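You operate a simulated robot arm through the tools that you are given. There is no shell and no other tool. Be economical: measure what you need, move in short steps, check, and stop when the job is done.

You are at the controls of a simulated robot arm. One attempt, no reset.

TASK
Raise the leaf, bolt it, wipe off the dust and stand the jug on it.
Fine: the yellow pad wipes and goes back on the table.

The check looks at the end state, three seconds after you hand in, the way a careful person would. Anything else that was tipped, shoved, dropped, spilled or broken makes it a failure.

THE ROBOT
A 6-joint arm with a two-finger parallel gripper, fixed in place. Base frame: the origin is at the foot of the arm, x ahead of it, y to its left, z up. Lengths are in mm, angles in degrees, forces in N, time in s.
With the tool pointing down near the work surface it reaches from about 180 to 740 mm from the base axis. Its first joint turns from -166.0 to 166.0 degrees. Payload 3.91 kg.
Tool frame: the origin (TCP) lies between the finger pads and is the grasp point; the fingertips stand 30 mm ahead of it; z points along the fingers, y is the line along which they close. The gripper opens to 110 mm. The fingers are 20 mm wide and 10 mm thick; the gripper's body (48 by 112 mm) begins 55 mm behind the TCP.
Orientation is that of the tool frame in the base frame, as [roll, pitch, yaw] about the fixed x, y, z axes, in that order (R = Rz(yaw) Ry(pitch) Rx(roll)). With the fingers straight down and closing along the base's y, the tool's x points along the base's -x, its y along +y and its z along -z.

THE INTERFACE
- The arm moves only by the tool send_rows. Its arguments are lists of equal length, an entry for each row: "delta_pos": the shift along the base's x, y, z in units of 150 mm (1.0 is 150 mm), a list of three; "turn": the turn, a rotation vector about the base's x, y, z in units of 180 degrees (1.0 is 180 degrees), a list of three; "hand": the opening in per cent of the stroke, from 0 (shut) to 100 (fully open). In form: {"delta_pos": [[x, y, z], ...], "turn": [[rx, ry, rz], ...], "hand": [hand, ...]}. A call has 1 to 20 rows; each row is the pose to reach, as a shift and turn from the pose commanded when the call began. A call with a number of a shift or a turn outside -1 to 1 is refused whole. Rows are played at 5 a second. More than 50 mm and 8.6 degrees between two rows, or a gripper value outside its range, and nothing of the call is played. Where a pose cannot be reached the arm comes as near as it can. A force on the tool above 40 N (or 10 N above the force at the start of the call, whichever is more), or a blocked arm, ends the call early, and 0.2 s more pass. The fingers move at their own pace (about 45 mm/s each) and stop on an object; they squeeze with about 38 N. The grip force told is the motor's: it shows also when the fingers shut on nothing. Time passes only in rows, and 0.2 s behind the last, so rows that repeat a pose let the fingers close. The reply holds the time, the measured pose of the TCP, the force on the tool along the base axes, the opening and the grip force, in the units named above and with some noise.
- Cameras (640 x 400 px; columns grow to the right, rows downward): "scene" is fixed at [49, -500.8, 1407.2]; the picture's right is [0.76, -0.65, 0.00], its down [-0.39, -0.45, -0.81] and it looks along [0.52, 0.61, -0.59] (base axes); focal length 363 px, centre (320, 200). "wrist" rides on the gripper at [-36, 0, -57] in the tool frame; the picture's right is [0.00, -1.00, 0.00], its down [0.97, 0.00, -0.24] and it looks along [0.24, 0.00, 0.97] (tool axes); focal length 218 px, centre (320, 200). There is no depth. A picture from a camera that has moved, and an enlarged one, comes with that camera's place and axes in the base frame and with its lens.
- capture(camera): a new picture of that camera. No time passes.
- raise_lower(by): slides the trunk up (or, below 0, down) by that many mm; the arm rides with it, the base frame stays. It gives what a move gives, with no picture.
- close_up(camera, box): a new picture of the part [left, top, right, bottom] of that camera's present view, enlarged. No time passes.
- sign_off(): hands the job in; it is judged then, once.

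Go step by step. Nothing tells you positions but the pictures and the camera data: compare them with the known pose of the tool, close in by small moves and look again before you grip or let go. The budget is 120 turns and 68 pictures, counting those below and the enlarged ones. Unless the task says otherwise, let go and move clear before handing in, and close with one line.

The tools are called after "Emit:" by a JSON object that holds its "method" and its "body". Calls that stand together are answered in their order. send_rows: Moves the arm, as the interface text tells. Its arguments: {"type":"object","properties":{"delta_pos":{"type":"array","items":{"type":"array","items":{"type":"number"}}},"turn":{"type":"array","items":{"type":"array","items":{"type":"number"}}},"hand":{"type":"array","items":{"type":"number"}}},"required":["delta_pos","turn","hand"]} The other tools are called the same way: raise_lower (by) slides the trunk up or down; capture (camera) takes a picture; close_up (camera, box) takes an enlarged picture of a part of a camera's view; sign_off () hands the job in.

At the start:

```text
time: 0.0
tcp_pos: [319.7, 285.2, 1055.3]
orientation: [179.9, 0.0, -179.9]
ft_force: [-0.6, -0.6, -0.8]
finger_gap: 110.3
grasp_force: 0.1
trunk travel left (down, up): [-425.0, 165.0]
```

scene: 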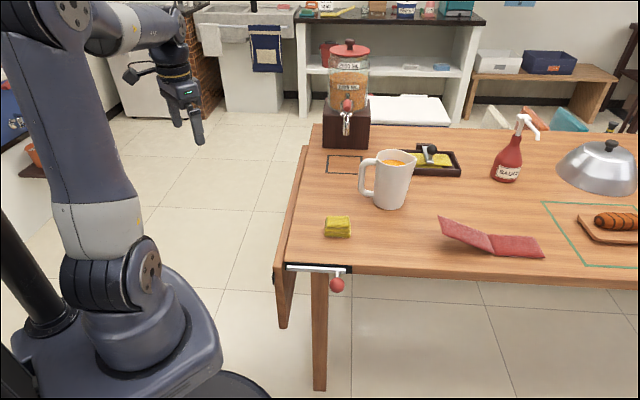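
wrist: 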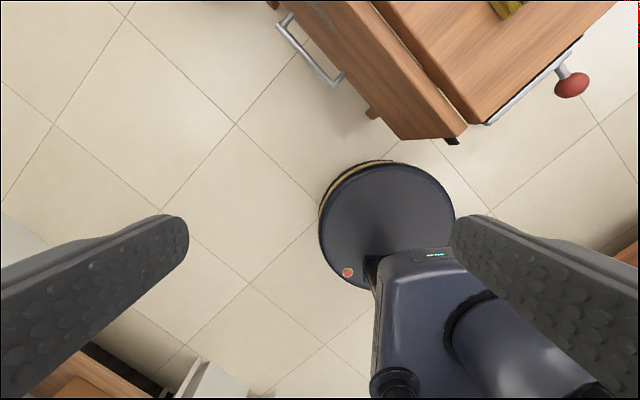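

I see a table turned about 45° to the base, with a leaf hanging from its left edge and a red-knobbed bolt at the near corner. I'll look at these in more detail first.

Emit:
{"method": "close_up", "body": {"camera": "scene", "box": [250, 120, 410, 340]}}

Emit:
{"method": "close_up", "body": {"camera": "wrist", "box": [240, 0, 640, 180]}}

Emit:
{"method": "close_up", "body": {"camera": "scene", "box": [265, 240, 365, 340]}}

```text
1.82 times, centred on (330, 230) of scene
camera zoom: at [49.0, -500.8, 1407.2], right [0.76, -0.65, 0.0], down [-0.39, -0.45, -0.81], along [0.52, 0.61, -0.59], focal length 661 px, centre (302, 146)
```

zoom: 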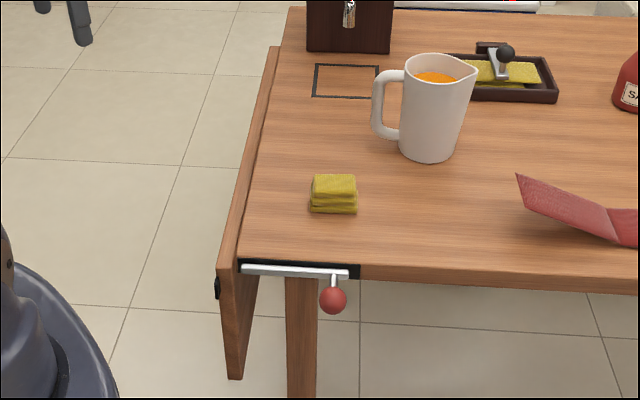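

```text
1.60 times, centred on (440, 90) of wrist
camera zoom: at [355.8, 284.7, 1111.9], right [0.0, -1.0, 0.0], down [-0.97, 0.0, 0.24], along [-0.24, 0.0, -0.97], focal length 349 px, centre (128, 376)
```

zoom: 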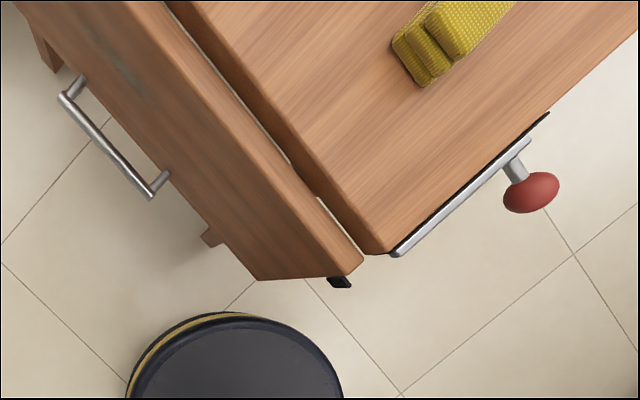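

```text
4.00 times, centred on (315, 290) of scene
camera zoom: at [49.0, -500.8, 1407.2], right [0.76, -0.65, 0.0], down [-0.39, -0.45, -0.81], along [0.52, 0.61, -0.59], focal length 1454 px, centre (340, -160)
```

zoom: 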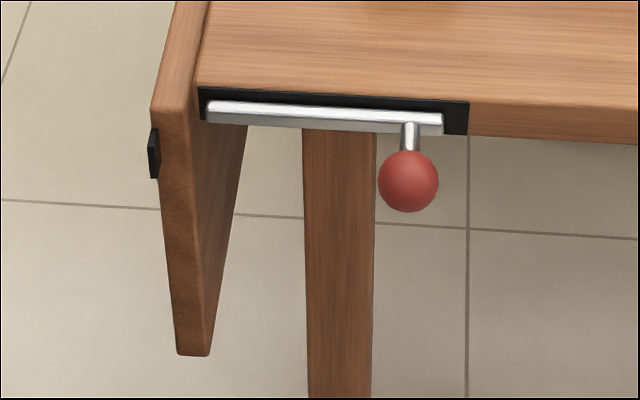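

The leaf hangs below the table's left edge, with a bar handle on its outer face near the bottom, at about (577, 318, 490). I'll lower the trunk, yaw 45° to line up with the leaf, and look again.

Emit:
{"method": "raise_lower", "body": {"by": -200}}

Emit:
{"method": "send_rows", "body": {"delta_pos": [[0.1, 0.05, 0], [0.2, 0.1, 0], [0.3, 0.15, 0], [0.4, 0.2, 0], [0.5, 0.25, 0], [0.6, 0.3, 0]], "turn": [[0, 0, 0.042], [0, 0, 0.084], [0, 0, 0.126], [0, 0, 0.168], [0, 0, 0.21], [0, 0, 0.25]], "hand": [100, 100, 100, 100, 100, 100]}}

Emit:
{"method": "capture", "body": {"camera": "wrist"}}

```text
time: 2.2
tcp_pos: [319.3, 284.1, 854.8]
orientation: [180.0, 0.0, 179.9]
ft_force: [-0.6, 0.5, 0.3]
finger_gap: 110.2
grasp_force: 0.2
trunk travel left (down, up): [-225.0, 365.0]
```

```text
time: 3.6
tcp_pos: [410.6, 329.4, 853.8]
orientation: [-180.0, -0.1, -134.9]
ft_force: [0.0, -0.3, 0.6]
finger_gap: 109.8
grasp_force: 0.0
trunk travel left (down, up): [-225.0, 365.0]
```

```text
62 pictures are left
camera wrist: at [435.6, 355.3, 911.5], right [0.71, -0.71, 0.0], down [-0.68, -0.69, 0.24], along [-0.17, -0.17, -0.97], focal length 218 px, centre (320, 200)
```

wrist: 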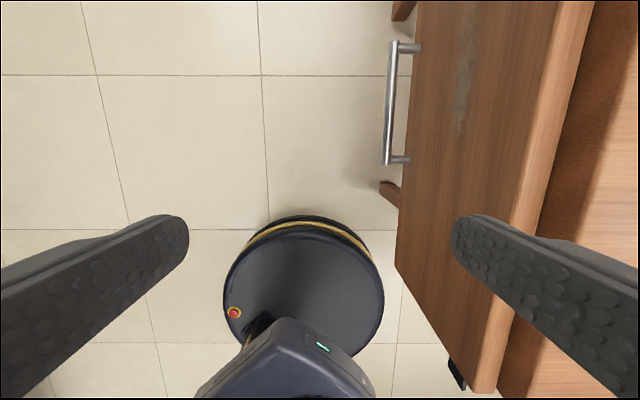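

The handle bar is about 44 mm off the leaf's face, at roughly z≈500. I'll turn the tool horizontal to face the leaf while descending, keeping clear of it.

Emit:
{"method": "send_rows", "body": {"delta_pos": [[0.038, 0.044, -0.083], [0.076, 0.088, -0.167], [0.114, 0.132, -0.25], [0.152, 0.176, -0.333], [0.19, 0.22, -0.417], [0.228, 0.263, -0.5], [0.266, 0.307, -0.583], [0.304, 0.351, -0.667], [0.342, 0.395, -0.75], [0.38, 0.44, -0.833], [0.42, 0.483, -0.917], [0.457, 0.527, -1.0]], "turn": [[-0.02946, -0.02946, 0], [-0.05892, -0.05892, 0], [-0.08838, -0.08838, 0], [-0.11785, -0.11785, 0], [-0.1473, -0.1473, 0], [-0.17677, -0.17677, 0], [-0.20624, -0.20624, 0], [-0.2357, -0.2357, 0], [-0.26516, -0.26516, 0], [-0.29463, -0.29463, 0], [-0.3241, -0.3241, 0], [-0.35355, -0.35355, 0]], "hand": [100, 100, 100, 100, 100, 100, 100, 100, 100, 100, 100, 100]}}

Emit:
{"method": "capture", "body": {"camera": "scene"}}

Emit:
{"method": "capture", "body": {"camera": "wrist"}}

```text
time: 6.2
tcp_pos: [478.0, 408.2, 705.1]
orientation: [-89.9, 0.0, -135.0]
ft_force: [0.5, 0.2, -0.4]
finger_gap: 110.0
grasp_force: 0.1
trunk travel left (down, up): [-225.0, 365.0]
```

```text
61 pictures are left
```

scene: 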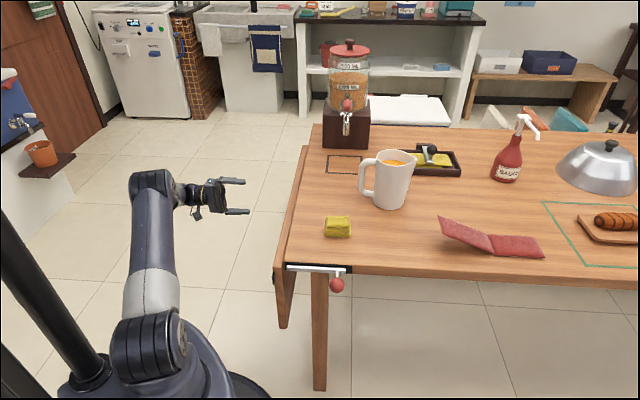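

```text
60 pictures are left
camera wrist: at [462.9, 474.9, 705.1], right [0.0, 0.0, 1.0], down [-0.86, -0.52, 0.0], along [0.52, -0.86, 0.0], focal length 218 px, centre (320, 200)
```

wrist: 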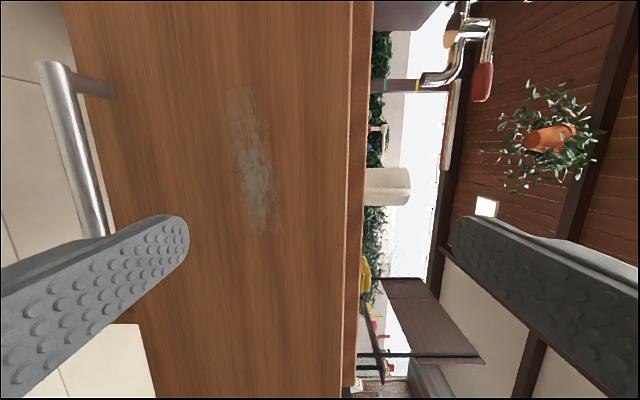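

The handle is plainly in view: the bar is at n≈75 mm out from the hinge edge, z≈500, and the dust is mid-leaf. I'll descend level with the bar and check.

Emit:
{"method": "send_rows", "body": {"delta_pos": [[0, 0, -0.25], [0, 0, -0.5], [0, 0, -0.75], [0, 0, -1.0]], "turn": [[0, 0, 0], [0, 0, 0], [0, 0, 0], [0, 0, 0]], "hand": [100, 100, 90, 80]}}

Emit:
{"method": "send_rows", "body": {"delta_pos": [[0, 0, -0.19], [0, 0, -0.373], [0, 0, -0.373]], "turn": [[0, 0, 0], [0, 0, 0], [0, 0, 0]], "hand": [70, 60, 60]}}

Emit:
{"method": "capture", "body": {"camera": "wrist"}}

```text
time: 7.2
tcp_pos: [480.2, 409.9, 554.9]
orientation: [-90.0, 0.1, -135.0]
ft_force: [0.1, 0.3, 0.0]
finger_gap: 88.0
grasp_force: 0.0
trunk travel left (down, up): [-225.0, 365.0]
```

```text
time: 8.0
tcp_pos: [478.8, 410.6, 497.6]
orientation: [-90.1, 0.1, -135.0]
ft_force: [-0.1, 0.7, 0.3]
finger_gap: 66.0
grasp_force: 0.0
trunk travel left (down, up): [-225.0, 365.0]
```

```text
59 pictures are left
camera wrist: at [463.5, 475.8, 498.6], right [0.0, 0.0, 1.0], down [-0.86, -0.52, 0.0], along [0.52, -0.86, 0.0], focal length 218 px, centre (320, 200)
```

wrist: 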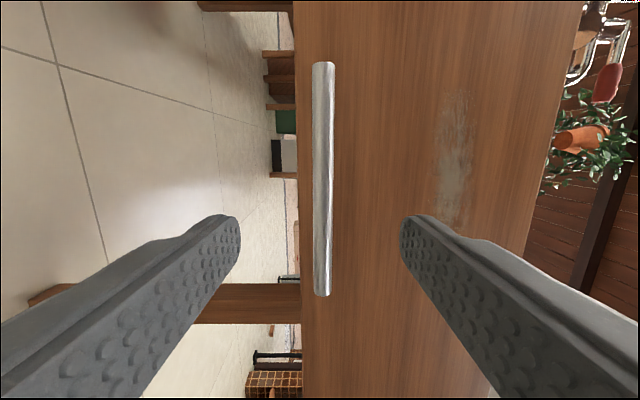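

The bar is centred between the fingers. I'll advance onto it, with the fingers straddling it, and close partway.

Emit:
{"method": "send_rows", "body": {"delta_pos": [[0.15, -0.15, 0.01], [0.3, -0.3, 0.014], [0.45, -0.45, 0.014], [0.55, -0.55, 0.014], [0.605, -0.605, 0.014], [0.605, -0.605, 0.014], [0.605, -0.605, 0.014]], "turn": [[0, 0, 0], [0, 0, 0], [0, 0, 0], [0, 0, 0], [0, 0, 0], [0, 0, 0], [0, 0, 0]], "hand": [60, 60, 50, 40, 30, 20, 20]}}

Emit:
{"method": "capture", "body": {"camera": "wrist"}}

```text
time: 9.6
tcp_pos: [570.0, 317.5, 500.1]
orientation: [-90.0, 0.0, -135.0]
ft_force: [-0.5, 0.3, 0.1]
finger_gap: 22.3
grasp_force: 0.1
trunk travel left (down, up): [-225.0, 365.0]
```

```text
58 pictures are left
camera wrist: at [554.5, 383.7, 501.2], right [0.0, 0.0, 1.0], down [-0.86, -0.52, 0.0], along [0.52, -0.86, 0.0], focal length 218 px, centre (320, 200)
```

wrist: 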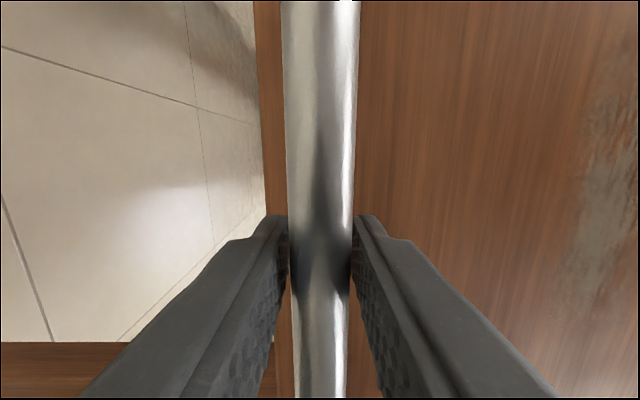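

The bar is caged loosely between the fingers with a few millimetres of play. I'll swing it up along the arc about the hinge, the first 30° now.

Emit:
{"method": "send_rows", "body": {"delta_pos": [[-0.0715, 0.0715, 0.035], [-0.1431, 0.1431, 0.0727], [-0.2107, 0.2107, 0.12], [-0.2782, 0.2782, 0.1711], [-0.3407, 0.3407, 0.23], [-0.4031, 0.4031, 0.2937], [-0.46, 0.46, 0.365], [-0.5157, 0.5157, 0.4383]], "turn": [[0.01473, 0.01473, 0], [0.02946, 0.02946, 0], [0.0442, 0.0442, 0], [0.05892, 0.05892, 0], [0.07365, 0.07365, 0], [0.08838, 0.08838, 0], [0.1031, 0.1031, 0], [0.11785, 0.11785, 0]], "hand": [20, 20, 20, 20, 20, 20, 20, 20]}}

Emit:
{"method": "capture", "body": {"camera": "wrist"}}

```text
time: 11.4
tcp_pos: [492.8, 396.2, 567.1]
orientation: [-120.0, 0.0, -135.1]
ft_force: [-0.8, 0.2, -0.7]
finger_gap: 22.2
grasp_force: 0.1
trunk travel left (down, up): [-225.0, 365.0]
```

```text
57 pictures are left
camera wrist: at [482.3, 455.8, 595.0], right [0.35, -0.35, 0.87], down [-0.83, -0.54, 0.12], along [0.42, -0.76, -0.49], focal length 218 px, centre (320, 200)
```

wrist: 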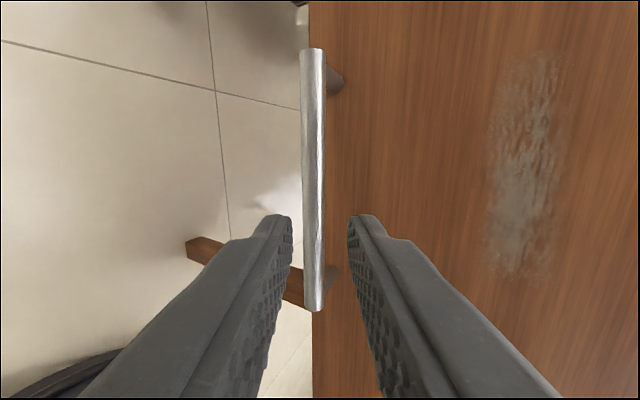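

The bar slid out along the fingers because the leaf swings out along the tool axis, so it needs a firm grip. The leaf is still hanging and nothing was disturbed; I'll retrace the path and close on the bar.

Emit:
{"method": "send_rows", "body": {"delta_pos": [[0.0557, -0.0557, -0.0733], [0.1126, -0.1126, -0.1446], [0.175, -0.175, -0.2083], [0.2375, -0.2375, -0.2672], [0.305, -0.305, -0.3183], [0.3726, -0.3726, -0.3656], [0.4442, -0.4442, -0.4033], [0.5157, -0.5157, -0.4383]], "turn": [[-0.01473, -0.01473, 0], [-0.02946, -0.02946, 0], [-0.0442, -0.0442, 0], [-0.05892, -0.05892, 0], [-0.07365, -0.07365, 0], [-0.08838, -0.08838, 0], [-0.1031, -0.1031, 0], [-0.11785, -0.11785, 0]], "hand": [30, 30, 30, 30, 30, 30, 30, 30]}}

Emit:
{"method": "send_rows", "body": {"delta_pos": [[0, 0, 0], [0, 0, 0], [0, 0, 0], [0, 0, 0]], "turn": [[0, 0, 0], [0, 0, 0], [0, 0, 0], [0, 0, 0]], "hand": [10, 0, 0, 0]}}

Emit:
{"method": "capture", "body": {"camera": "wrist"}}

```text
time: 13.2
tcp_pos: [569.7, 317.8, 501.1]
orientation: [-89.8, 0.0, -134.8]
ft_force: [-5.5, 3.1, 1.0]
finger_gap: 32.7
grasp_force: 0.0
trunk travel left (down, up): [-225.0, 365.0]
```

```text
time: 14.2
tcp_pos: [569.8, 317.2, 504.8]
orientation: [-89.8, 0.3, -135.0]
ft_force: [9.8, -0.5, 29.5]
finger_gap: 17.8
grasp_force: 44.8
trunk travel left (down, up): [-225.0, 365.0]
```

```text
56 pictures are left
camera wrist: at [555.5, 383.3, 504.7], right [-0.01, 0.0, 1.0], down [-0.86, -0.52, -0.01], along [0.52, -0.86, 0.0], focal length 218 px, centre (320, 200)
```

wrist: 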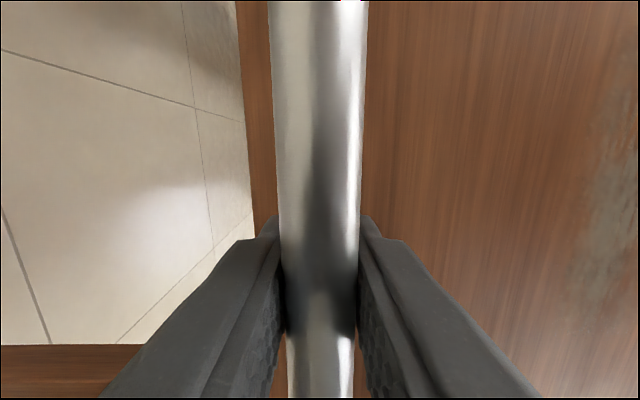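

I now have a firm grip on the bar (17.8 mm), and the hinge seems to have some friction because the leaf held a slight angle. I'll relieve the vertical load and swing the first 15°, watching the force.

Emit:
{"method": "send_rows", "body": {"delta_pos": [[0, 0, 0.031], [-0.035, 0.035, 0.047], [-0.0709, 0.0709, 0.064], [-0.105, 0.105, 0.0835], [-0.14, 0.14, 0.1037], [-0.174, 0.174, 0.1265], [-0.2074, 0.2074, 0.15], [-0.24, 0.24, 0.175], [-0.2723, 0.2723, 0.2016]], "turn": [[0, 0, 0], [0.00736, 0.00736, 0], [0.01473, 0.01473, 0], [0.0221, 0.0221, 0], [0.02946, 0.02946, 0], [0.0368, 0.0368, 0], [0.0442, 0.0442, 0], [0.0515, 0.0515, 0], [0.05892, 0.05892, 0]], "hand": [0, 0, 0, 0, 0, 0, 0, 0, 0]}}

Emit:
{"method": "capture", "body": {"camera": "wrist"}}

```text
time: 16.2
tcp_pos: [530.0, 358.9, 528.7]
orientation: [-105.1, -0.2, -135.0]
ft_force: [22.3, 5.3, -1.1]
finger_gap: 17.7
grasp_force: 45.5
trunk travel left (down, up): [-225.0, 365.0]
```

```text
55 pictures are left
camera wrist: at [515.6, 423.0, 545.0], right [0.18, -0.18, 0.97], down [-0.85, -0.52, 0.06], along [0.49, -0.83, -0.25], focal length 218 px, centre (320, 200)
```

wrist: 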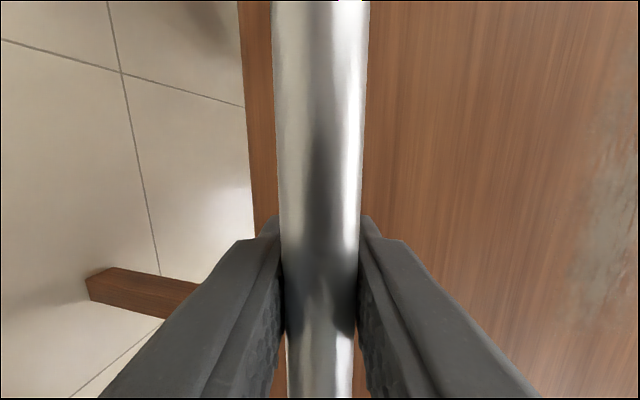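

The leaf is swinging with the gripper. A sideways force of about 20 N along the hinge has built up, so I'll relieve it by shifting 3 mm and watch how it responds.

Emit:
{"method": "send_rows", "body": {"delta_pos": [[0.007, 0.007, 0], [0.014, 0.014, 0]], "turn": [[0, 0, 0], [0, 0, 0]], "hand": [0, 0]}}

```text
time: 16.8
tcp_pos: [528.9, 357.8, 530.8]
orientation: [-105.0, -0.3, -135.2]
ft_force: [-7.9, -12.9, 0.2]
finger_gap: 17.5
grasp_force: 45.2
trunk travel left (down, up): [-225.0, 365.0]
```

That sideways force is small now and flips sign with about 2 mm, so the true relief is about 1.7 mm. I'll swing on to 30°.

Emit:
{"method": "send_rows", "body": {"delta_pos": [[-0.0312, 0.0312, 0.0285], [-0.0624, 0.0624, 0.0579], [-0.092, 0.092, 0.0895], [-0.122, 0.122, 0.1215], [-0.15, 0.15, 0.1555], [-0.1786, 0.1786, 0.1904], [-0.205, 0.205, 0.227], [-0.2318, 0.2318, 0.2645]], "turn": [[0.00736, 0.00736, 0], [0.01473, 0.01473, 0], [0.0221, 0.0221, 0], [0.02946, 0.02946, 0], [0.0368, 0.0368, 0], [0.0442, 0.0442, 0], [0.0515, 0.0515, 0], [0.05892, 0.05892, 0]], "hand": [0, 0, 0, 0, 0, 0, 0, 0]}}

```text
time: 18.0
tcp_pos: [507.7, 381.1, 551.9]
orientation: [-113.8, -0.3, -135.2]
ft_force: [-4.9, -11.4, 2.4]
finger_gap: 17.7
grasp_force: 44.7
trunk travel left (down, up): [-225.0, 365.0]
stopped in row 5: the force on the tool passed its limit (the readings are from after the stop); the commanded pose is now the measured one
```

The call stopped on a force peak at about 24°, with moderate force now. I'll hold still and read the force before moving on.

Emit:
{"method": "send_rows", "body": {"delta_pos": [[0, 0, 0], [0, 0, 0]], "turn": [[0, 0, 0], [0, 0, 0]], "hand": [0, 0]}}

Emit:
{"method": "capture", "body": {"camera": "scene"}}

```text
time: 18.6
tcp_pos: [507.8, 379.5, 551.9]
orientation: [-114.0, -0.3, -135.2]
ft_force: [-5.4, -10.8, 2.9]
finger_gap: 17.8
grasp_force: 45.2
trunk travel left (down, up): [-225.0, 365.0]
```

```text
54 pictures are left
```

scene: 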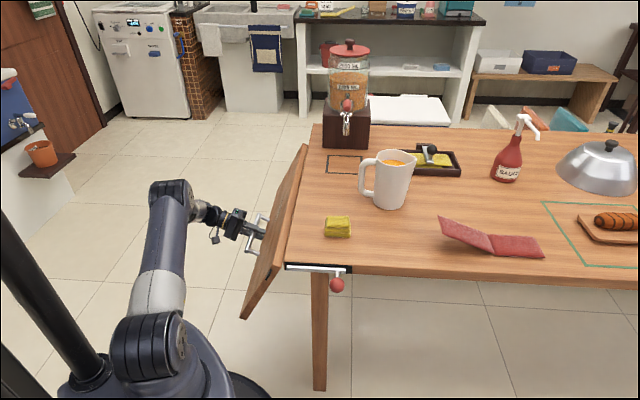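

Holding is steady, with the leaf at about 24° and the measured path matching the hinge arc. I'll continue more slowly with a small sideways relief.

Emit:
{"method": "send_rows", "body": {"delta_pos": [[-0.0264, 0.0184, 0.0278], [-0.0486, 0.0406, 0.0563], [-0.07, 0.062, 0.086], [-0.0912, 0.0832, 0.1159], [-0.1115, 0.1035, 0.147], [-0.1314, 0.1234, 0.1785], [-0.1505, 0.1425, 0.211], [-0.1693, 0.1613, 0.244]], "turn": [[0.00589, 0.00589, 0], [0.01178, 0.01178, 0], [0.01767, 0.01767, 0], [0.02357, 0.02357, 0], [0.02946, 0.02946, 0], [0.03535, 0.03535, 0], [0.04124, 0.04124, 0], [0.04714, 0.04714, 0]], "hand": [0, 0, 0, 0, 0, 0, 0, 0]}}

```text
time: 20.4
tcp_pos: [483.8, 403.9, 589.6]
orientation: [-125.9, -0.3, -135.2]
ft_force: [12.8, -12.7, -4.3]
finger_gap: 17.6
grasp_force: 44.8
trunk travel left (down, up): [-225.0, 365.0]
```

Now at 36°, tracking well, with loads consistent with the leaf's weight. Continuing another 16°, easing the radius slightly inward.

Emit:
{"method": "send_rows", "body": {"delta_pos": [[-0.0226, 0.0226, 0.0455], [-0.0448, 0.0448, 0.092], [-0.065, 0.065, 0.14], [-0.0849, 0.0849, 0.1887], [-0.103, 0.103, 0.238], [-0.1202, 0.1202, 0.288], [-0.1355, 0.1355, 0.339], [-0.1504, 0.1504, 0.3913]], "turn": [[0.00786, 0.00786, 0], [0.01571, 0.01571, 0], [0.02357, 0.02357, 0], [0.03143, 0.03143, 0], [0.03928, 0.03928, 0], [0.04714, 0.04714, 0], [0.055, 0.055, 0], [0.06285, 0.06285, 0]], "hand": [0, 0, 0, 0, 0, 0, 0, 0]}}

```text
time: 22.2
tcp_pos: [460.3, 428.0, 646.2]
orientation: [-142.0, -0.4, -135.0]
ft_force: [4.9, -8.2, -11.7]
finger_gap: 17.8
grasp_force: 44.8
trunk travel left (down, up): [-225.0, 365.0]
```

At 52° with small forces. Next 16°.

Emit:
{"method": "send_rows", "body": {"delta_pos": [[-0.014, 0.014, 0.0526], [-0.0273, 0.0273, 0.1057], [-0.0385, 0.0385, 0.1595], [-0.0493, 0.0493, 0.2137], [-0.058, 0.058, 0.2685], [-0.0659, 0.0659, 0.3237], [-0.072, 0.072, 0.379], [-0.0771, 0.0771, 0.4351]], "turn": [[0.00786, 0.00786, 0], [0.01571, 0.01571, 0], [0.02357, 0.02357, 0], [0.03143, 0.03143, 0], [0.03928, 0.03928, 0], [0.04714, 0.04714, 0], [0.055, 0.055, 0], [0.06285, 0.06285, 0]], "hand": [0, 0, 0, 0, 0, 0, 0, 0]}}

```text
time: 24.0
tcp_pos: [448.9, 439.9, 713.2]
orientation: [-157.9, -0.4, -134.8]
ft_force: [-2.3, -6.3, -14.5]
finger_gap: 17.6
grasp_force: 45.2
trunk travel left (down, up): [-225.0, 365.0]
```

At 68° of tool swing. Another 16°, then a look at how level the leaf is.

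Emit:
{"method": "send_rows", "body": {"delta_pos": [[-0.003, 0.003, 0.056], [-0.005, 0.005, 0.1123], [-0.005, 0.005, 0.1685], [-0.0046, 0.0046, 0.2247], [-0.002, 0.002, 0.281], [0.0015, -0.0015, 0.3367], [0.007, -0.007, 0.3925], [0.013, -0.013, 0.448]], "turn": [[0.00786, 0.00786, 0], [0.01571, 0.01571, 0], [0.02357, 0.02357, 0], [0.03143, 0.03143, 0], [0.03928, 0.03928, 0], [0.04714, 0.04714, 0], [0.055, 0.055, 0], [0.06285, 0.06285, 0]], "hand": [0, 0, 0, 0, 0, 0, 0, 0]}}

Emit:
{"method": "capture", "body": {"camera": "scene"}}

Emit:
{"method": "capture", "body": {"camera": "wrist"}}

```text
time: 25.8
tcp_pos: [450.7, 437.6, 780.5]
orientation: [-173.9, -0.2, -134.9]
ft_force: [-0.4, -9.0, -8.6]
finger_gap: 17.7
grasp_force: 44.9
trunk travel left (down, up): [-225.0, 365.0]
```

```text
53 pictures are left
```

scene: 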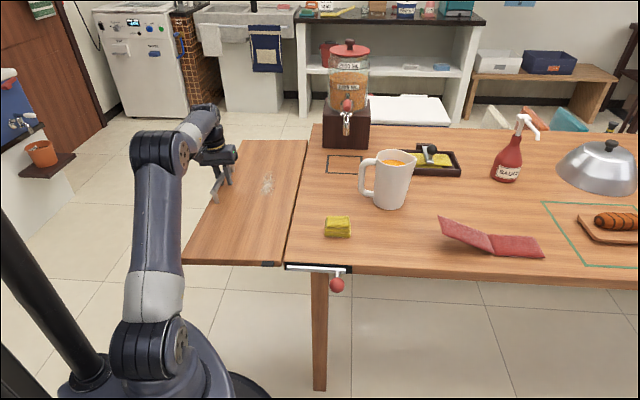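

```text
52 pictures are left
camera wrist: at [472.1, 467.1, 837.8], right [0.7, -0.7, 0.11], down [-0.7, -0.67, 0.24], along [-0.1, -0.25, -0.96], focal length 218 px, centre (320, 200)
```

wrist: 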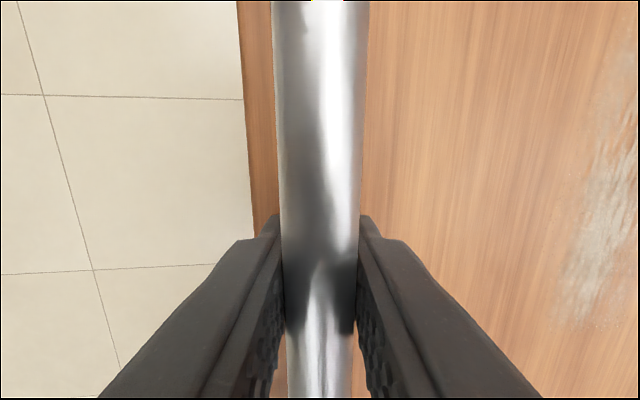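

The leaf is nearly level, at about 86°. Let me zoom in on the near end where the bolt and keeper meet.

Emit:
{"method": "close_up", "body": {"camera": "scene", "box": [180, 230, 360, 300]}}

```text
3.56 times, centred on (270, 265) of scene
camera zoom: at [49.0, -500.8, 1407.2], right [0.76, -0.65, 0.0], down [-0.39, -0.45, -0.81], along [0.52, 0.61, -0.59], focal length 1292 px, centre (498, -31)
```

zoom: 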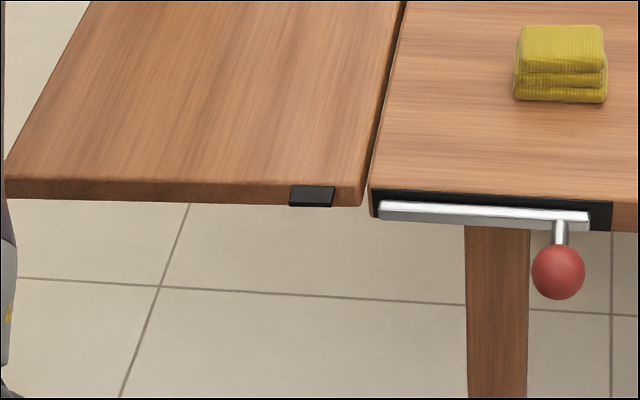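

The keeper sits on the leaf's near face, about 30–60 mm from the rod's end. I'll raise the last few degrees, watching for the stop.

Emit:
{"method": "send_rows", "body": {"delta_pos": [[0.003, -0.003, 0.024], [0.0065, -0.0065, 0.048], [0.01, -0.01, 0.072], [0.0145, -0.0145, 0.096], [0.0145, -0.0145, 0.096]], "turn": [[0.00344, 0.00344, 0], [0.00688, 0.00688, 0], [0.0103, 0.0103, 0], [0.01375, 0.01375, 0], [0.01375, 0.01375, 0]], "hand": [0, 0, 0, 0, 0]}}

Emit:
{"method": "close_up", "body": {"camera": "scene", "box": [180, 230, 360, 300]}}

```text
time: 27.0
tcp_pos: [451.8, 435.8, 792.7]
orientation: [-177.4, -0.5, -134.8]
ft_force: [-3.3, -7.8, -22.7]
finger_gap: 17.8
grasp_force: 44.9
trunk travel left (down, up): [-225.0, 365.0]
```

```text
3.56 times, centred on (270, 265) of scene
camera zoom: at [49.0, -500.8, 1407.2], right [0.76, -0.65, 0.0], down [-0.39, -0.45, -0.81], along [0.52, 0.61, -0.59], focal length 1292 px, centre (498, -31)
```

zoom: 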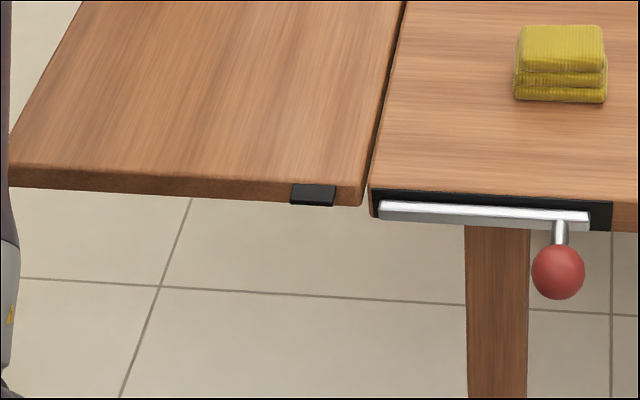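

The leaf now looks level, and the force step suggests it has reached its stop. I'll test whether it holds itself by easing down a little.

Emit:
{"method": "send_rows", "body": {"delta_pos": [[0, 0, -0.015], [0, 0, -0.025], [0, 0, -0.025], [0, 0, -0.025]], "turn": [[0, 0, 0], [0, 0, 0], [0, 0, 0], [0, 0, 0]], "hand": [0, 0, 0, 0]}}

```text
time: 28.0
tcp_pos: [452.9, 435.3, 792.9]
orientation: [-177.4, -0.1, -134.8]
ft_force: [-1.7, -3.4, 1.8]
finger_gap: 17.8
grasp_force: 44.6
trunk travel left (down, up): [-225.0, 365.0]
```

The leaf stays put with zero load on the tool, so it holds itself. I'll open the fingers slowly around the bar and check it stays.

Emit:
{"method": "send_rows", "body": {"delta_pos": [[0, 0, 0], [0, 0, 0], [0, 0, 0], [0, 0, 0]], "turn": [[0, 0, 0], [0, 0, 0], [0, 0, 0], [0, 0, 0]], "hand": [18, 22, 26, 30]}}

Emit:
{"method": "close_up", "body": {"camera": "scene", "box": [180, 230, 360, 300]}}

```text
time: 29.0
tcp_pos: [453.1, 435.1, 789.8]
orientation: [-177.4, -0.3, -134.8]
ft_force: [0.0, 0.1, 0.3]
finger_gap: 32.9
grasp_force: 0.1
trunk travel left (down, up): [-225.0, 365.0]
```

```text
3.56 times, centred on (270, 265) of scene
camera zoom: at [49.0, -500.8, 1407.2], right [0.76, -0.65, 0.0], down [-0.39, -0.45, -0.81], along [0.52, 0.61, -0.59], focal length 1292 px, centre (498, -31)
```

zoom: 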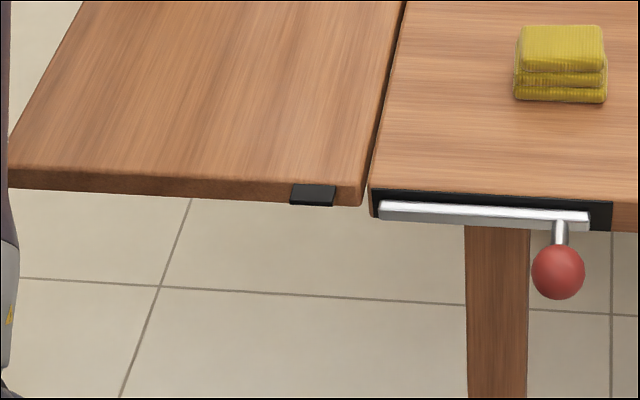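

The leaf holds by itself. I'll back off upward, straighten the tool, and travel above the table toward the bolt knob at about (445, −99, 746).

Emit:
{"method": "send_rows", "body": {"delta_pos": [[0, 0, 0.1], [0, 0, 0.3], [0, 0, 0.55], [0, 0, 0.8], [0, -0.2, 1.0], [0, -0.5, 1.0], [0, -0.8, 1.0], [0, -1.0, 1.0]], "turn": [[0, 0, 0], [0, 0, 0], [0.005, 0.005, 0], [0.0102, 0.0102, 0], [0.0102, 0.0102, 0], [0.0102, 0.0102, 0], [0.0102, 0.0102, 0], [0.0102, 0.0102, 0]], "hand": [30, 30, 40, 50, 60, 60, 60, 60]}}

Emit:
{"method": "send_rows", "body": {"delta_pos": [[0, -0.3, 0], [0, -0.6, 0], [0, -0.9, 0], [0, -1.0, 0]], "turn": [[0, 0, 0], [0, 0, 0], [0, 0, 0], [0, 0, 0]], "hand": [60, 60, 60, 60]}}

Emit:
{"method": "send_rows", "body": {"delta_pos": [[0, -0.3, 0], [0, -0.6, 0], [0, -0.9, 0], [0, -1.0, 0]], "turn": [[0, 0, 0], [0, 0, 0], [0, 0, 0], [0, 0, 0]], "hand": [60, 60, 60, 60]}}

Emit:
{"method": "capture", "body": {"camera": "wrist"}}

Emit:
{"method": "capture", "body": {"camera": "scene"}}

```text
time: 30.8
tcp_pos: [453.5, 285.1, 941.1]
orientation: [-180.0, -0.2, -134.8]
ft_force: [-0.7, -0.1, -0.3]
finger_gap: 66.0
grasp_force: 0.0
trunk travel left (down, up): [-225.0, 365.0]
```

```text
time: 31.8
tcp_pos: [453.7, 135.6, 942.2]
orientation: [180.0, -0.2, -134.8]
ft_force: [1.0, -1.0, -0.5]
finger_gap: 65.9
grasp_force: 0.0
trunk travel left (down, up): [-225.0, 365.0]
```

```text
time: 32.8
tcp_pos: [452.3, -16.1, 940.8]
orientation: [-180.0, -0.3, -134.8]
ft_force: [0.8, -1.1, -0.3]
finger_gap: 66.1
grasp_force: 0.0
trunk travel left (down, up): [-225.0, 365.0]
```

```text
48 pictures are left
camera wrist: at [478.2, 10.0, 996.9], right [0.71, -0.7, 0.0], down [-0.68, -0.69, 0.24], along [-0.17, -0.17, -0.97], focal length 218 px, centre (320, 200)
```

wrist: 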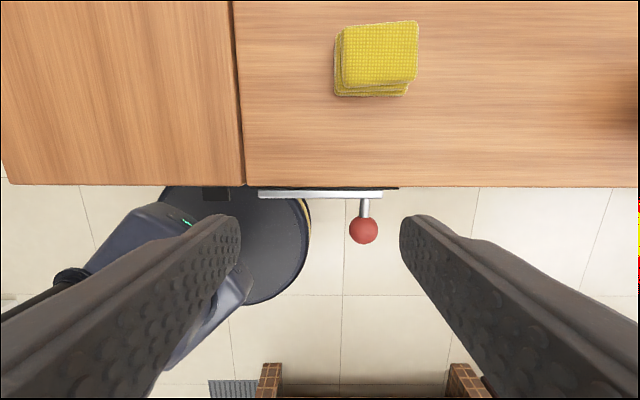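

```text
47 pictures are left
```

scene: 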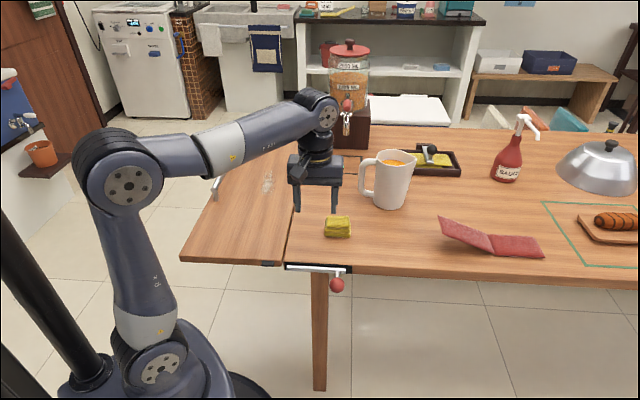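

The knob is confirmed at about (444, −99, 746). I'll move over it and descend with the fingers straddling it along the slide direction.

Emit:
{"method": "send_rows", "body": {"delta_pos": [[-0.02, -0.25, 0], [-0.057, -0.5, 0], [-0.057, -0.553, -0.1], [-0.057, -0.553, -0.4], [-0.057, -0.553, -0.7], [-0.057, -0.553, -0.9]], "turn": [[0, 0, 0], [0, 0, 0], [0, 0, 0], [0, 0, 0], [0, 0, 0], [0, 0, 0]], "hand": [60, 60, 60, 60, 60, 60]}}

Emit:
{"method": "capture", "body": {"camera": "wrist"}}

```text
time: 34.2
tcp_pos: [444.6, -97.7, 804.7]
orientation: [-180.0, -0.3, -134.8]
ft_force: [-0.3, 0.4, 0.1]
finger_gap: 66.0
grasp_force: 0.0
trunk travel left (down, up): [-225.0, 365.0]
```

```text
46 pictures are left
camera wrist: at [469.4, -71.9, 862.3], right [0.71, -0.7, 0.0], down [-0.68, -0.69, 0.24], along [-0.17, -0.17, -0.97], focal length 218 px, centre (320, 200)
```

wrist: 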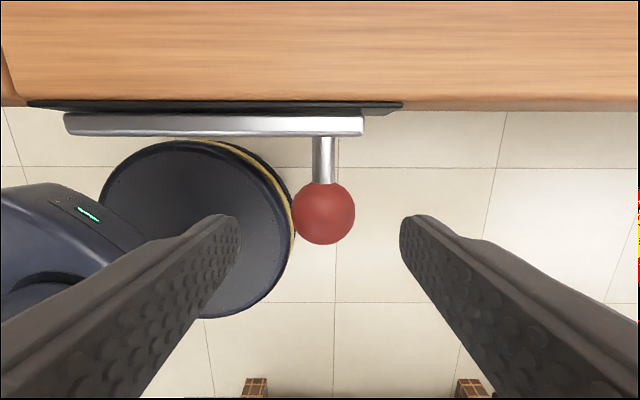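

The knob is centred between the fingers. I'll descend to it and close.

Emit:
{"method": "send_rows", "body": {"delta_pos": [[0, 0, -0.2], [0, 0, -0.36], [0, 0, -0.38], [0, 0, -0.38], [0, 0, -0.38], [0, 0, -0.38]], "turn": [[0, 0, 0], [0, 0, 0], [0, 0, 0], [0, 0, 0], [0, 0, 0], [0, 0, 0]], "hand": [60, 60, 45, 35, 25, 25]}}

Emit:
{"method": "capture", "body": {"camera": "wrist"}}

```text
time: 35.6
tcp_pos: [444.7, -98.3, 747.7]
orientation: [-179.9, -0.2, -134.7]
ft_force: [0.9, -2.6, -2.8]
finger_gap: 35.0
grasp_force: 44.5
trunk travel left (down, up): [-225.0, 365.0]
```

```text
45 pictures are left
camera wrist: at [469.9, -72.5, 805.6], right [0.71, -0.7, 0.0], down [-0.68, -0.69, 0.24], along [-0.17, -0.17, -0.97], focal length 218 px, centre (320, 200)
```

wrist: 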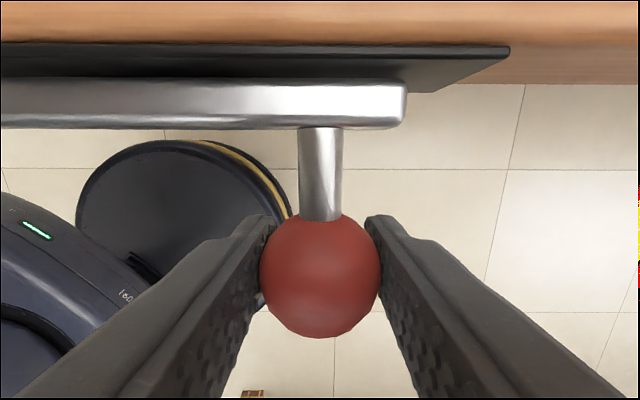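

The knob is gripped (35 mm). I'll slide it toward the leaf in small steps.

Emit:
{"method": "send_rows", "body": {"delta_pos": [[-0.04, 0.04, 0], [-0.08, 0.08, 0], [-0.12, 0.12, 0], [-0.16, 0.16, 0], [-0.2, 0.2, 0], [-0.24, 0.24, 0], [-0.283, 0.283, 0]], "turn": [[0, 0, 0], [0, 0, 0], [0, 0, 0], [0, 0, 0], [0, 0, 0], [0, 0, 0], [0, 0, 0]], "hand": [25, 25, 25, 25, 25, 25, 25]}}

Emit:
{"method": "close_up", "body": {"camera": "scene", "box": [180, 230, 360, 300]}}

```text
time: 37.2
tcp_pos: [401.9, -54.1, 749.8]
orientation: [-180.0, -0.3, -134.9]
ft_force: [-0.9, 1.2, 6.3]
finger_gap: 35.4
grasp_force: 44.8
trunk travel left (down, up): [-225.0, 365.0]
```

```text
3.56 times, centred on (270, 265) of scene
camera zoom: at [49.0, -500.8, 1407.2], right [0.76, -0.65, 0.0], down [-0.39, -0.45, -0.81], along [0.52, 0.61, -0.59], focal length 1292 px, centre (498, -31)
```

zoom: 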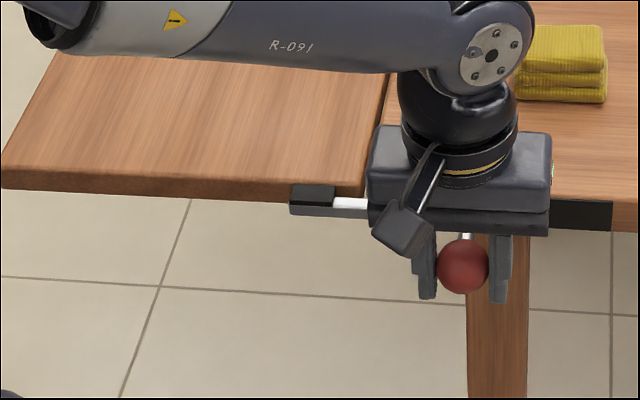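

The rod has reached the keeper without resistance. I'll push further to the end of its travel.

Emit:
{"method": "send_rows", "body": {"delta_pos": [[-0.02, 0.02, 0], [-0.04, 0.04, 0], [-0.06, 0.06, 0], [-0.08, 0.08, 0], [-0.1, 0.1, 0], [-0.12, 0.12, 0]], "turn": [[0, 0, 0], [0, 0, 0], [0, 0, 0], [0, 0, 0], [0, 0, 0], [0, 0, 0]], "hand": [25, 25, 25, 25, 25, 25]}}

Emit:
{"method": "close_up", "body": {"camera": "scene", "box": [180, 230, 360, 300]}}

```text
time: 38.1
tcp_pos: [396.3, -49.4, 749.4]
orientation: [-179.2, -0.1, -134.8]
ft_force: [13.0, -17.8, -13.4]
finger_gap: 35.3
grasp_force: 45.3
trunk travel left (down, up): [-225.0, 365.0]
stopped in row 4: the force on the tool passed its limit (the readings are from after the stop); the commanded pose is now the measured one
```

```text
3.56 times, centred on (270, 265) of scene
camera zoom: at [49.0, -500.8, 1407.2], right [0.76, -0.65, 0.0], down [-0.39, -0.45, -0.81], along [0.52, 0.61, -0.59], focal length 1292 px, centre (498, -31)
```

zoom: 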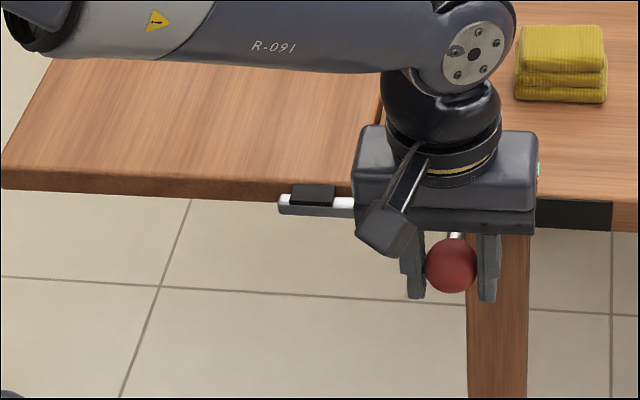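

The rod is through the keeper and against its end stop, so the leaf is bolted. I'll release the knob, rise, and head above the yellow pad at about (564, 28).

Emit:
{"method": "send_rows", "body": {"delta_pos": [[0, 0, 0], [0, 0, 0], [0, 0, 0.15], [0, 0, 0.4], [0, 0, 0.7], [0, 0, 1.0]], "turn": [[0, 0, 0], [0, 0, 0], [0, 0, 0], [0, 0, 0], [0, 0, 0], [0, 0, 0]], "hand": [45, 60, 60, 60, 60, 60]}}

Emit:
{"method": "send_rows", "body": {"delta_pos": [[0.25, 0.1, 0.15], [0.5, 0.2, 0.3], [0.75, 0.35, 0.5], [0.98, 0.5, 0.6]], "turn": [[0, 0, 0], [0, 0, 0], [0, 0, 0], [0, 0, 0]], "hand": [70, 80, 90, 90]}}

Emit:
{"method": "capture", "body": {"camera": "wrist"}}

Emit:
{"method": "close_up", "body": {"camera": "scene", "box": [180, 230, 360, 300]}}

```text
time: 39.5
tcp_pos: [393.7, -48.3, 899.9]
orientation: [-179.5, -0.1, -134.8]
ft_force: [0.4, 0.0, 0.7]
finger_gap: 66.2
grasp_force: 0.1
trunk travel left (down, up): [-225.0, 365.0]
```

```text
refused: row 3 steps farther than a row can; nothing moved
```

```text
42 pictures are left
camera wrist: at [418.0, -21.4, 957.9], right [0.71, -0.7, 0.01], down [-0.69, -0.69, 0.24], along [-0.16, -0.18, -0.97], focal length 218 px, centre (320, 200)
```

wrist: 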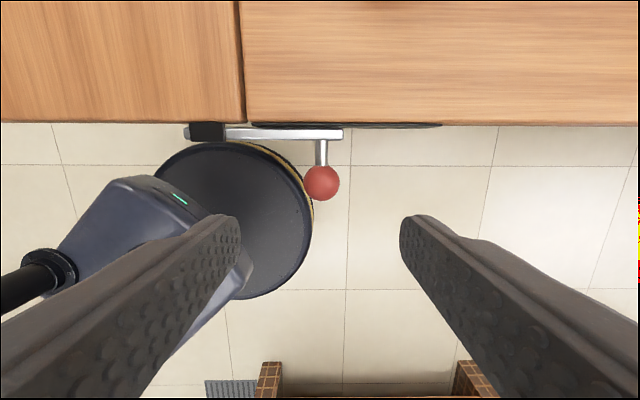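

```text
3.56 times, centred on (270, 265) of scene
camera zoom: at [49.0, -500.8, 1407.2], right [0.76, -0.65, 0.0], down [-0.39, -0.45, -0.81], along [0.52, 0.61, -0.59], focal length 1292 px, centre (498, -31)
```

zoom: 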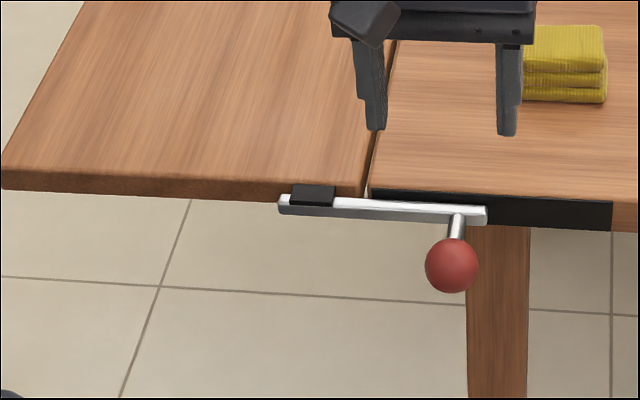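

The bolt is through the keeper. The travel call was refused for step size, so I'll redo it in smaller steps toward the pad.

Emit:
{"method": "send_rows", "body": {"delta_pos": [[0.2, 0.1, 0.1], [0.4, 0.2, 0.2], [0.6, 0.3, 0.3], [0.8, 0.4, 0.3], [0.98, 0.5, 0.3]], "turn": [[0, 0, 0], [0, 0, 0], [0, 0, 0], [0, 0, 0], [-0.002, -0.002, 0]], "hand": [70, 80, 90, 90, 90]}}

Emit:
{"method": "capture", "body": {"camera": "wrist"}}

Emit:
{"method": "close_up", "body": {"camera": "scene", "box": [170, 230, 370, 290]}}

```text
time: 40.7
tcp_pos: [541.1, 28.9, 944.2]
orientation: [-178.7, -0.1, -134.7]
ft_force: [-0.8, 1.2, -0.4]
finger_gap: 98.7
grasp_force: 0.1
trunk travel left (down, up): [-225.0, 365.0]
```

```text
40 pictures are left
camera wrist: at [565.5, 55.1, 1001.4], right [0.71, -0.7, 0.02], down [-0.69, -0.69, 0.24], along [-0.16, -0.19, -0.97], focal length 218 px, centre (320, 200)
```

wrist: 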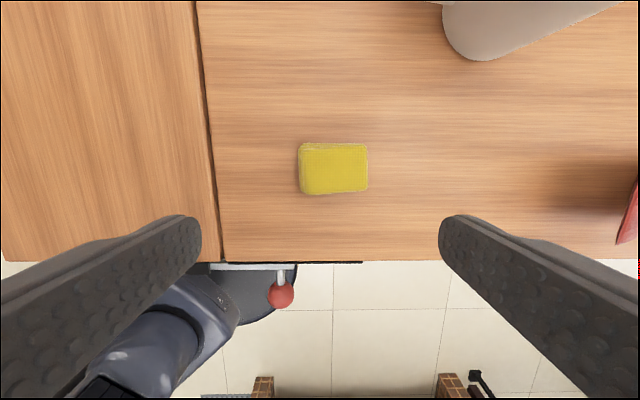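

```text
3.20 times, centred on (270, 260) of scene
camera zoom: at [49.0, -500.8, 1407.2], right [0.76, -0.65, 0.0], down [-0.39, -0.45, -0.81], along [0.52, 0.61, -0.59], focal length 1163 px, centre (480, 8)
```

zoom: 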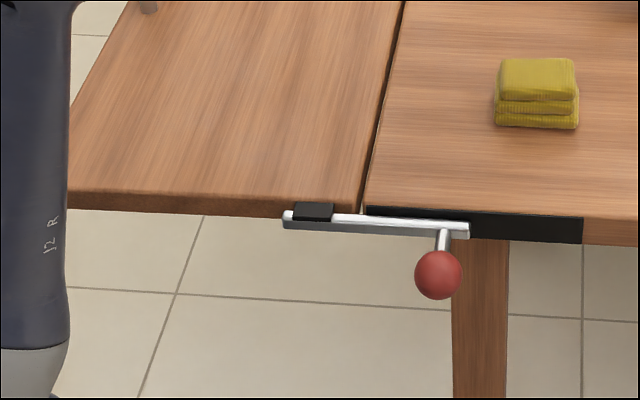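

The leaf is level with the table, and the pad is at about (563, 27), roughly 66×50×28 mm. I'll go above it, straighten the tool, and look before gripping.

Emit:
{"method": "send_rows", "body": {"delta_pos": [[0.07, -0.006, 0], [0.147, -0.013, -0.2], [0.147, -0.013, -0.45], [0.147, -0.013, -0.7]], "turn": [[0.0025, 0.0025, 0], [0.0051, 0.0051, 0], [0.0051, 0.0051, 0], [0.0051, 0.0051, 0]], "hand": [90, 90, 90, 90]}}

Emit:
{"method": "capture", "body": {"camera": "wrist"}}

```text
time: 41.7
tcp_pos: [563.0, 25.3, 839.5]
orientation: [179.8, -0.1, -134.8]
ft_force: [-0.3, -0.1, 0.0]
finger_gap: 99.0
grasp_force: 0.2
trunk travel left (down, up): [-225.0, 365.0]
```

```text
38 pictures are left
camera wrist: at [588.0, 51.3, 896.2], right [0.71, -0.7, 0.0], down [-0.68, -0.69, 0.24], along [-0.17, -0.17, -0.97], focal length 218 px, centre (320, 200)
```

wrist: 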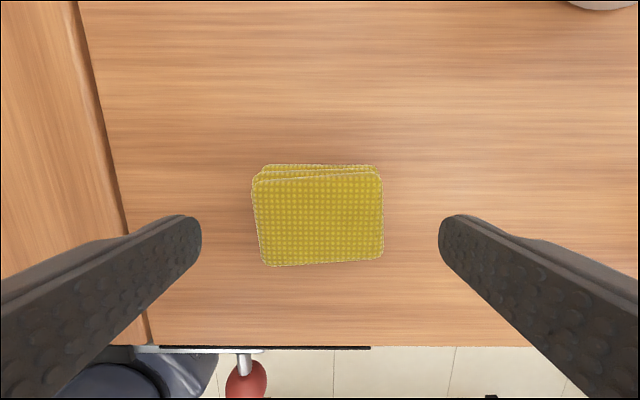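

The pad is centred under the gripper. I'll descend, fingertips about 4 mm above the table, and close on it.

Emit:
{"method": "send_rows", "body": {"delta_pos": [[0, 0, -0.15], [0, 0, -0.25], [0, 0, -0.293], [0, 0, -0.293], [0, 0, -0.293], [0, 0, -0.293], [0, 0, -0.293]], "turn": [[0, 0, 0], [0, 0, 0], [0, 0, 0], [0, 0, 0], [0, 0, 0], [0, 0, 0], [0, 0, 0]], "hand": [90, 90, 90, 70, 50, 45, 45]}}

Emit:
{"method": "capture", "body": {"camera": "wrist"}}

```text
time: 43.3
tcp_pos: [562.2, 26.8, 794.6]
orientation: [179.8, -0.1, -134.8]
ft_force: [-0.9, -0.1, -0.9]
finger_gap: 69.5
grasp_force: 38.0
trunk travel left (down, up): [-225.0, 365.0]
```

```text
37 pictures are left
camera wrist: at [588.4, 51.7, 852.6], right [0.71, -0.7, 0.0], down [-0.68, -0.69, 0.24], along [-0.17, -0.17, -0.97], focal length 218 px, centre (320, 200)
```

wrist: 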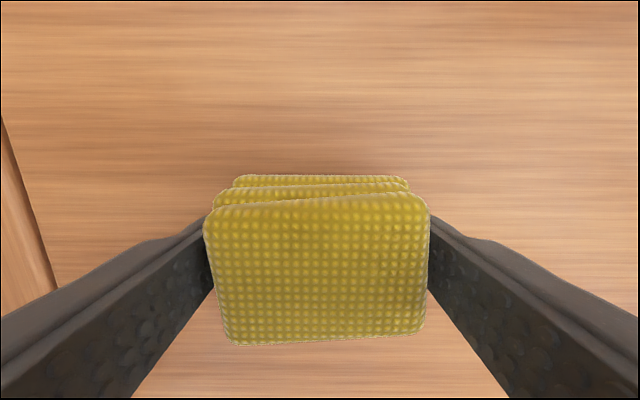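

The pad is held. I'll raise the trunk 150 mm, which lifts it straight up and improves reach, then travel over the leaf's dust at about (550, 348).

Emit:
{"method": "raise_lower", "body": {"by": 150}}

Emit:
{"method": "send_rows", "body": {"delta_pos": [[0, 0.25, 0], [0, 0.5, 0], [0, 0.75, 0], [0, 1.0, 0]], "turn": [[0, 0, 0], [0, 0, 0], [0, 0, 0], [0, 0, 0]], "hand": [45, 45, 45, 45]}}

Emit:
{"method": "capture", "body": {"camera": "wrist"}}

```text
time: 45.1
tcp_pos: [562.4, 25.3, 944.6]
orientation: [179.9, -0.1, -134.8]
ft_force: [0.1, -0.3, -1.1]
finger_gap: 69.3
grasp_force: 38.4
trunk travel left (down, up): [-375.0, 215.0]
```

```text
time: 46.1
tcp_pos: [563.0, 176.7, 945.8]
orientation: [180.0, -0.1, -134.8]
ft_force: [-0.2, -0.3, -0.2]
finger_gap: 69.1
grasp_force: 37.8
trunk travel left (down, up): [-375.0, 215.0]
```

```text
36 pictures are left
camera wrist: at [588.5, 202.4, 1002.5], right [0.71, -0.7, 0.0], down [-0.68, -0.69, 0.24], along [-0.17, -0.17, -0.97], focal length 218 px, centre (320, 200)
```

wrist: 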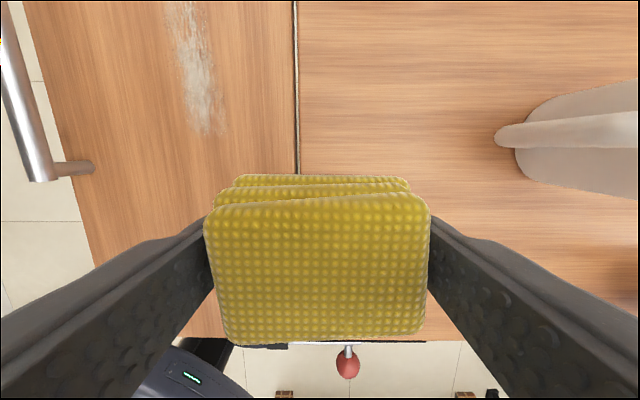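

The dust patch spans roughly u 270–425 along the leaf, n 85–125 across, and the pad's 69 mm width covers it. I'll go over its near end and come down.

Emit:
{"method": "send_rows", "body": {"delta_pos": [[-0.1, 0.25, 0], [-0.2, 0.5, 0], [-0.3, 0.75, 0], [-0.333, 0.85, -0.1], [-0.333, 0.85, -0.35], [-0.333, 0.85, -0.6], [-0.333, 0.85, -0.8], [-0.333, 0.85, -0.93]], "turn": [[0, 0, 0], [0, 0, 0], [0, 0, 0], [0, 0, 0], [0, 0, 0], [0, 0, 0], [0, 0, 0], [0, 0, 0]], "hand": [45, 45, 45, 45, 45, 45, 45, 45]}}

Emit:
{"method": "send_rows", "body": {"delta_pos": [[0, 0, -0.02], [0, 0, -0.04], [0, 0, -0.06], [0, 0, -0.075], [0, 0, -0.085]], "turn": [[0, 0, 0], [0, 0, 0], [0, 0, 0], [0, 0, 0], [0, 0, 0]], "hand": [45, 45, 45, 45, 45]}}

```text
time: 47.9
tcp_pos: [514.4, 303.5, 804.8]
orientation: [179.9, 0.0, -134.9]
ft_force: [-0.9, 0.1, -0.2]
finger_gap: 69.1
grasp_force: 38.1
trunk travel left (down, up): [-375.0, 215.0]
```

```text
time: 49.1
tcp_pos: [513.7, 303.6, 792.8]
orientation: [179.9, 0.0, -134.9]
ft_force: [-0.5, -1.3, 7.4]
finger_gap: 69.2
grasp_force: 38.2
trunk travel left (down, up): [-375.0, 215.0]
```

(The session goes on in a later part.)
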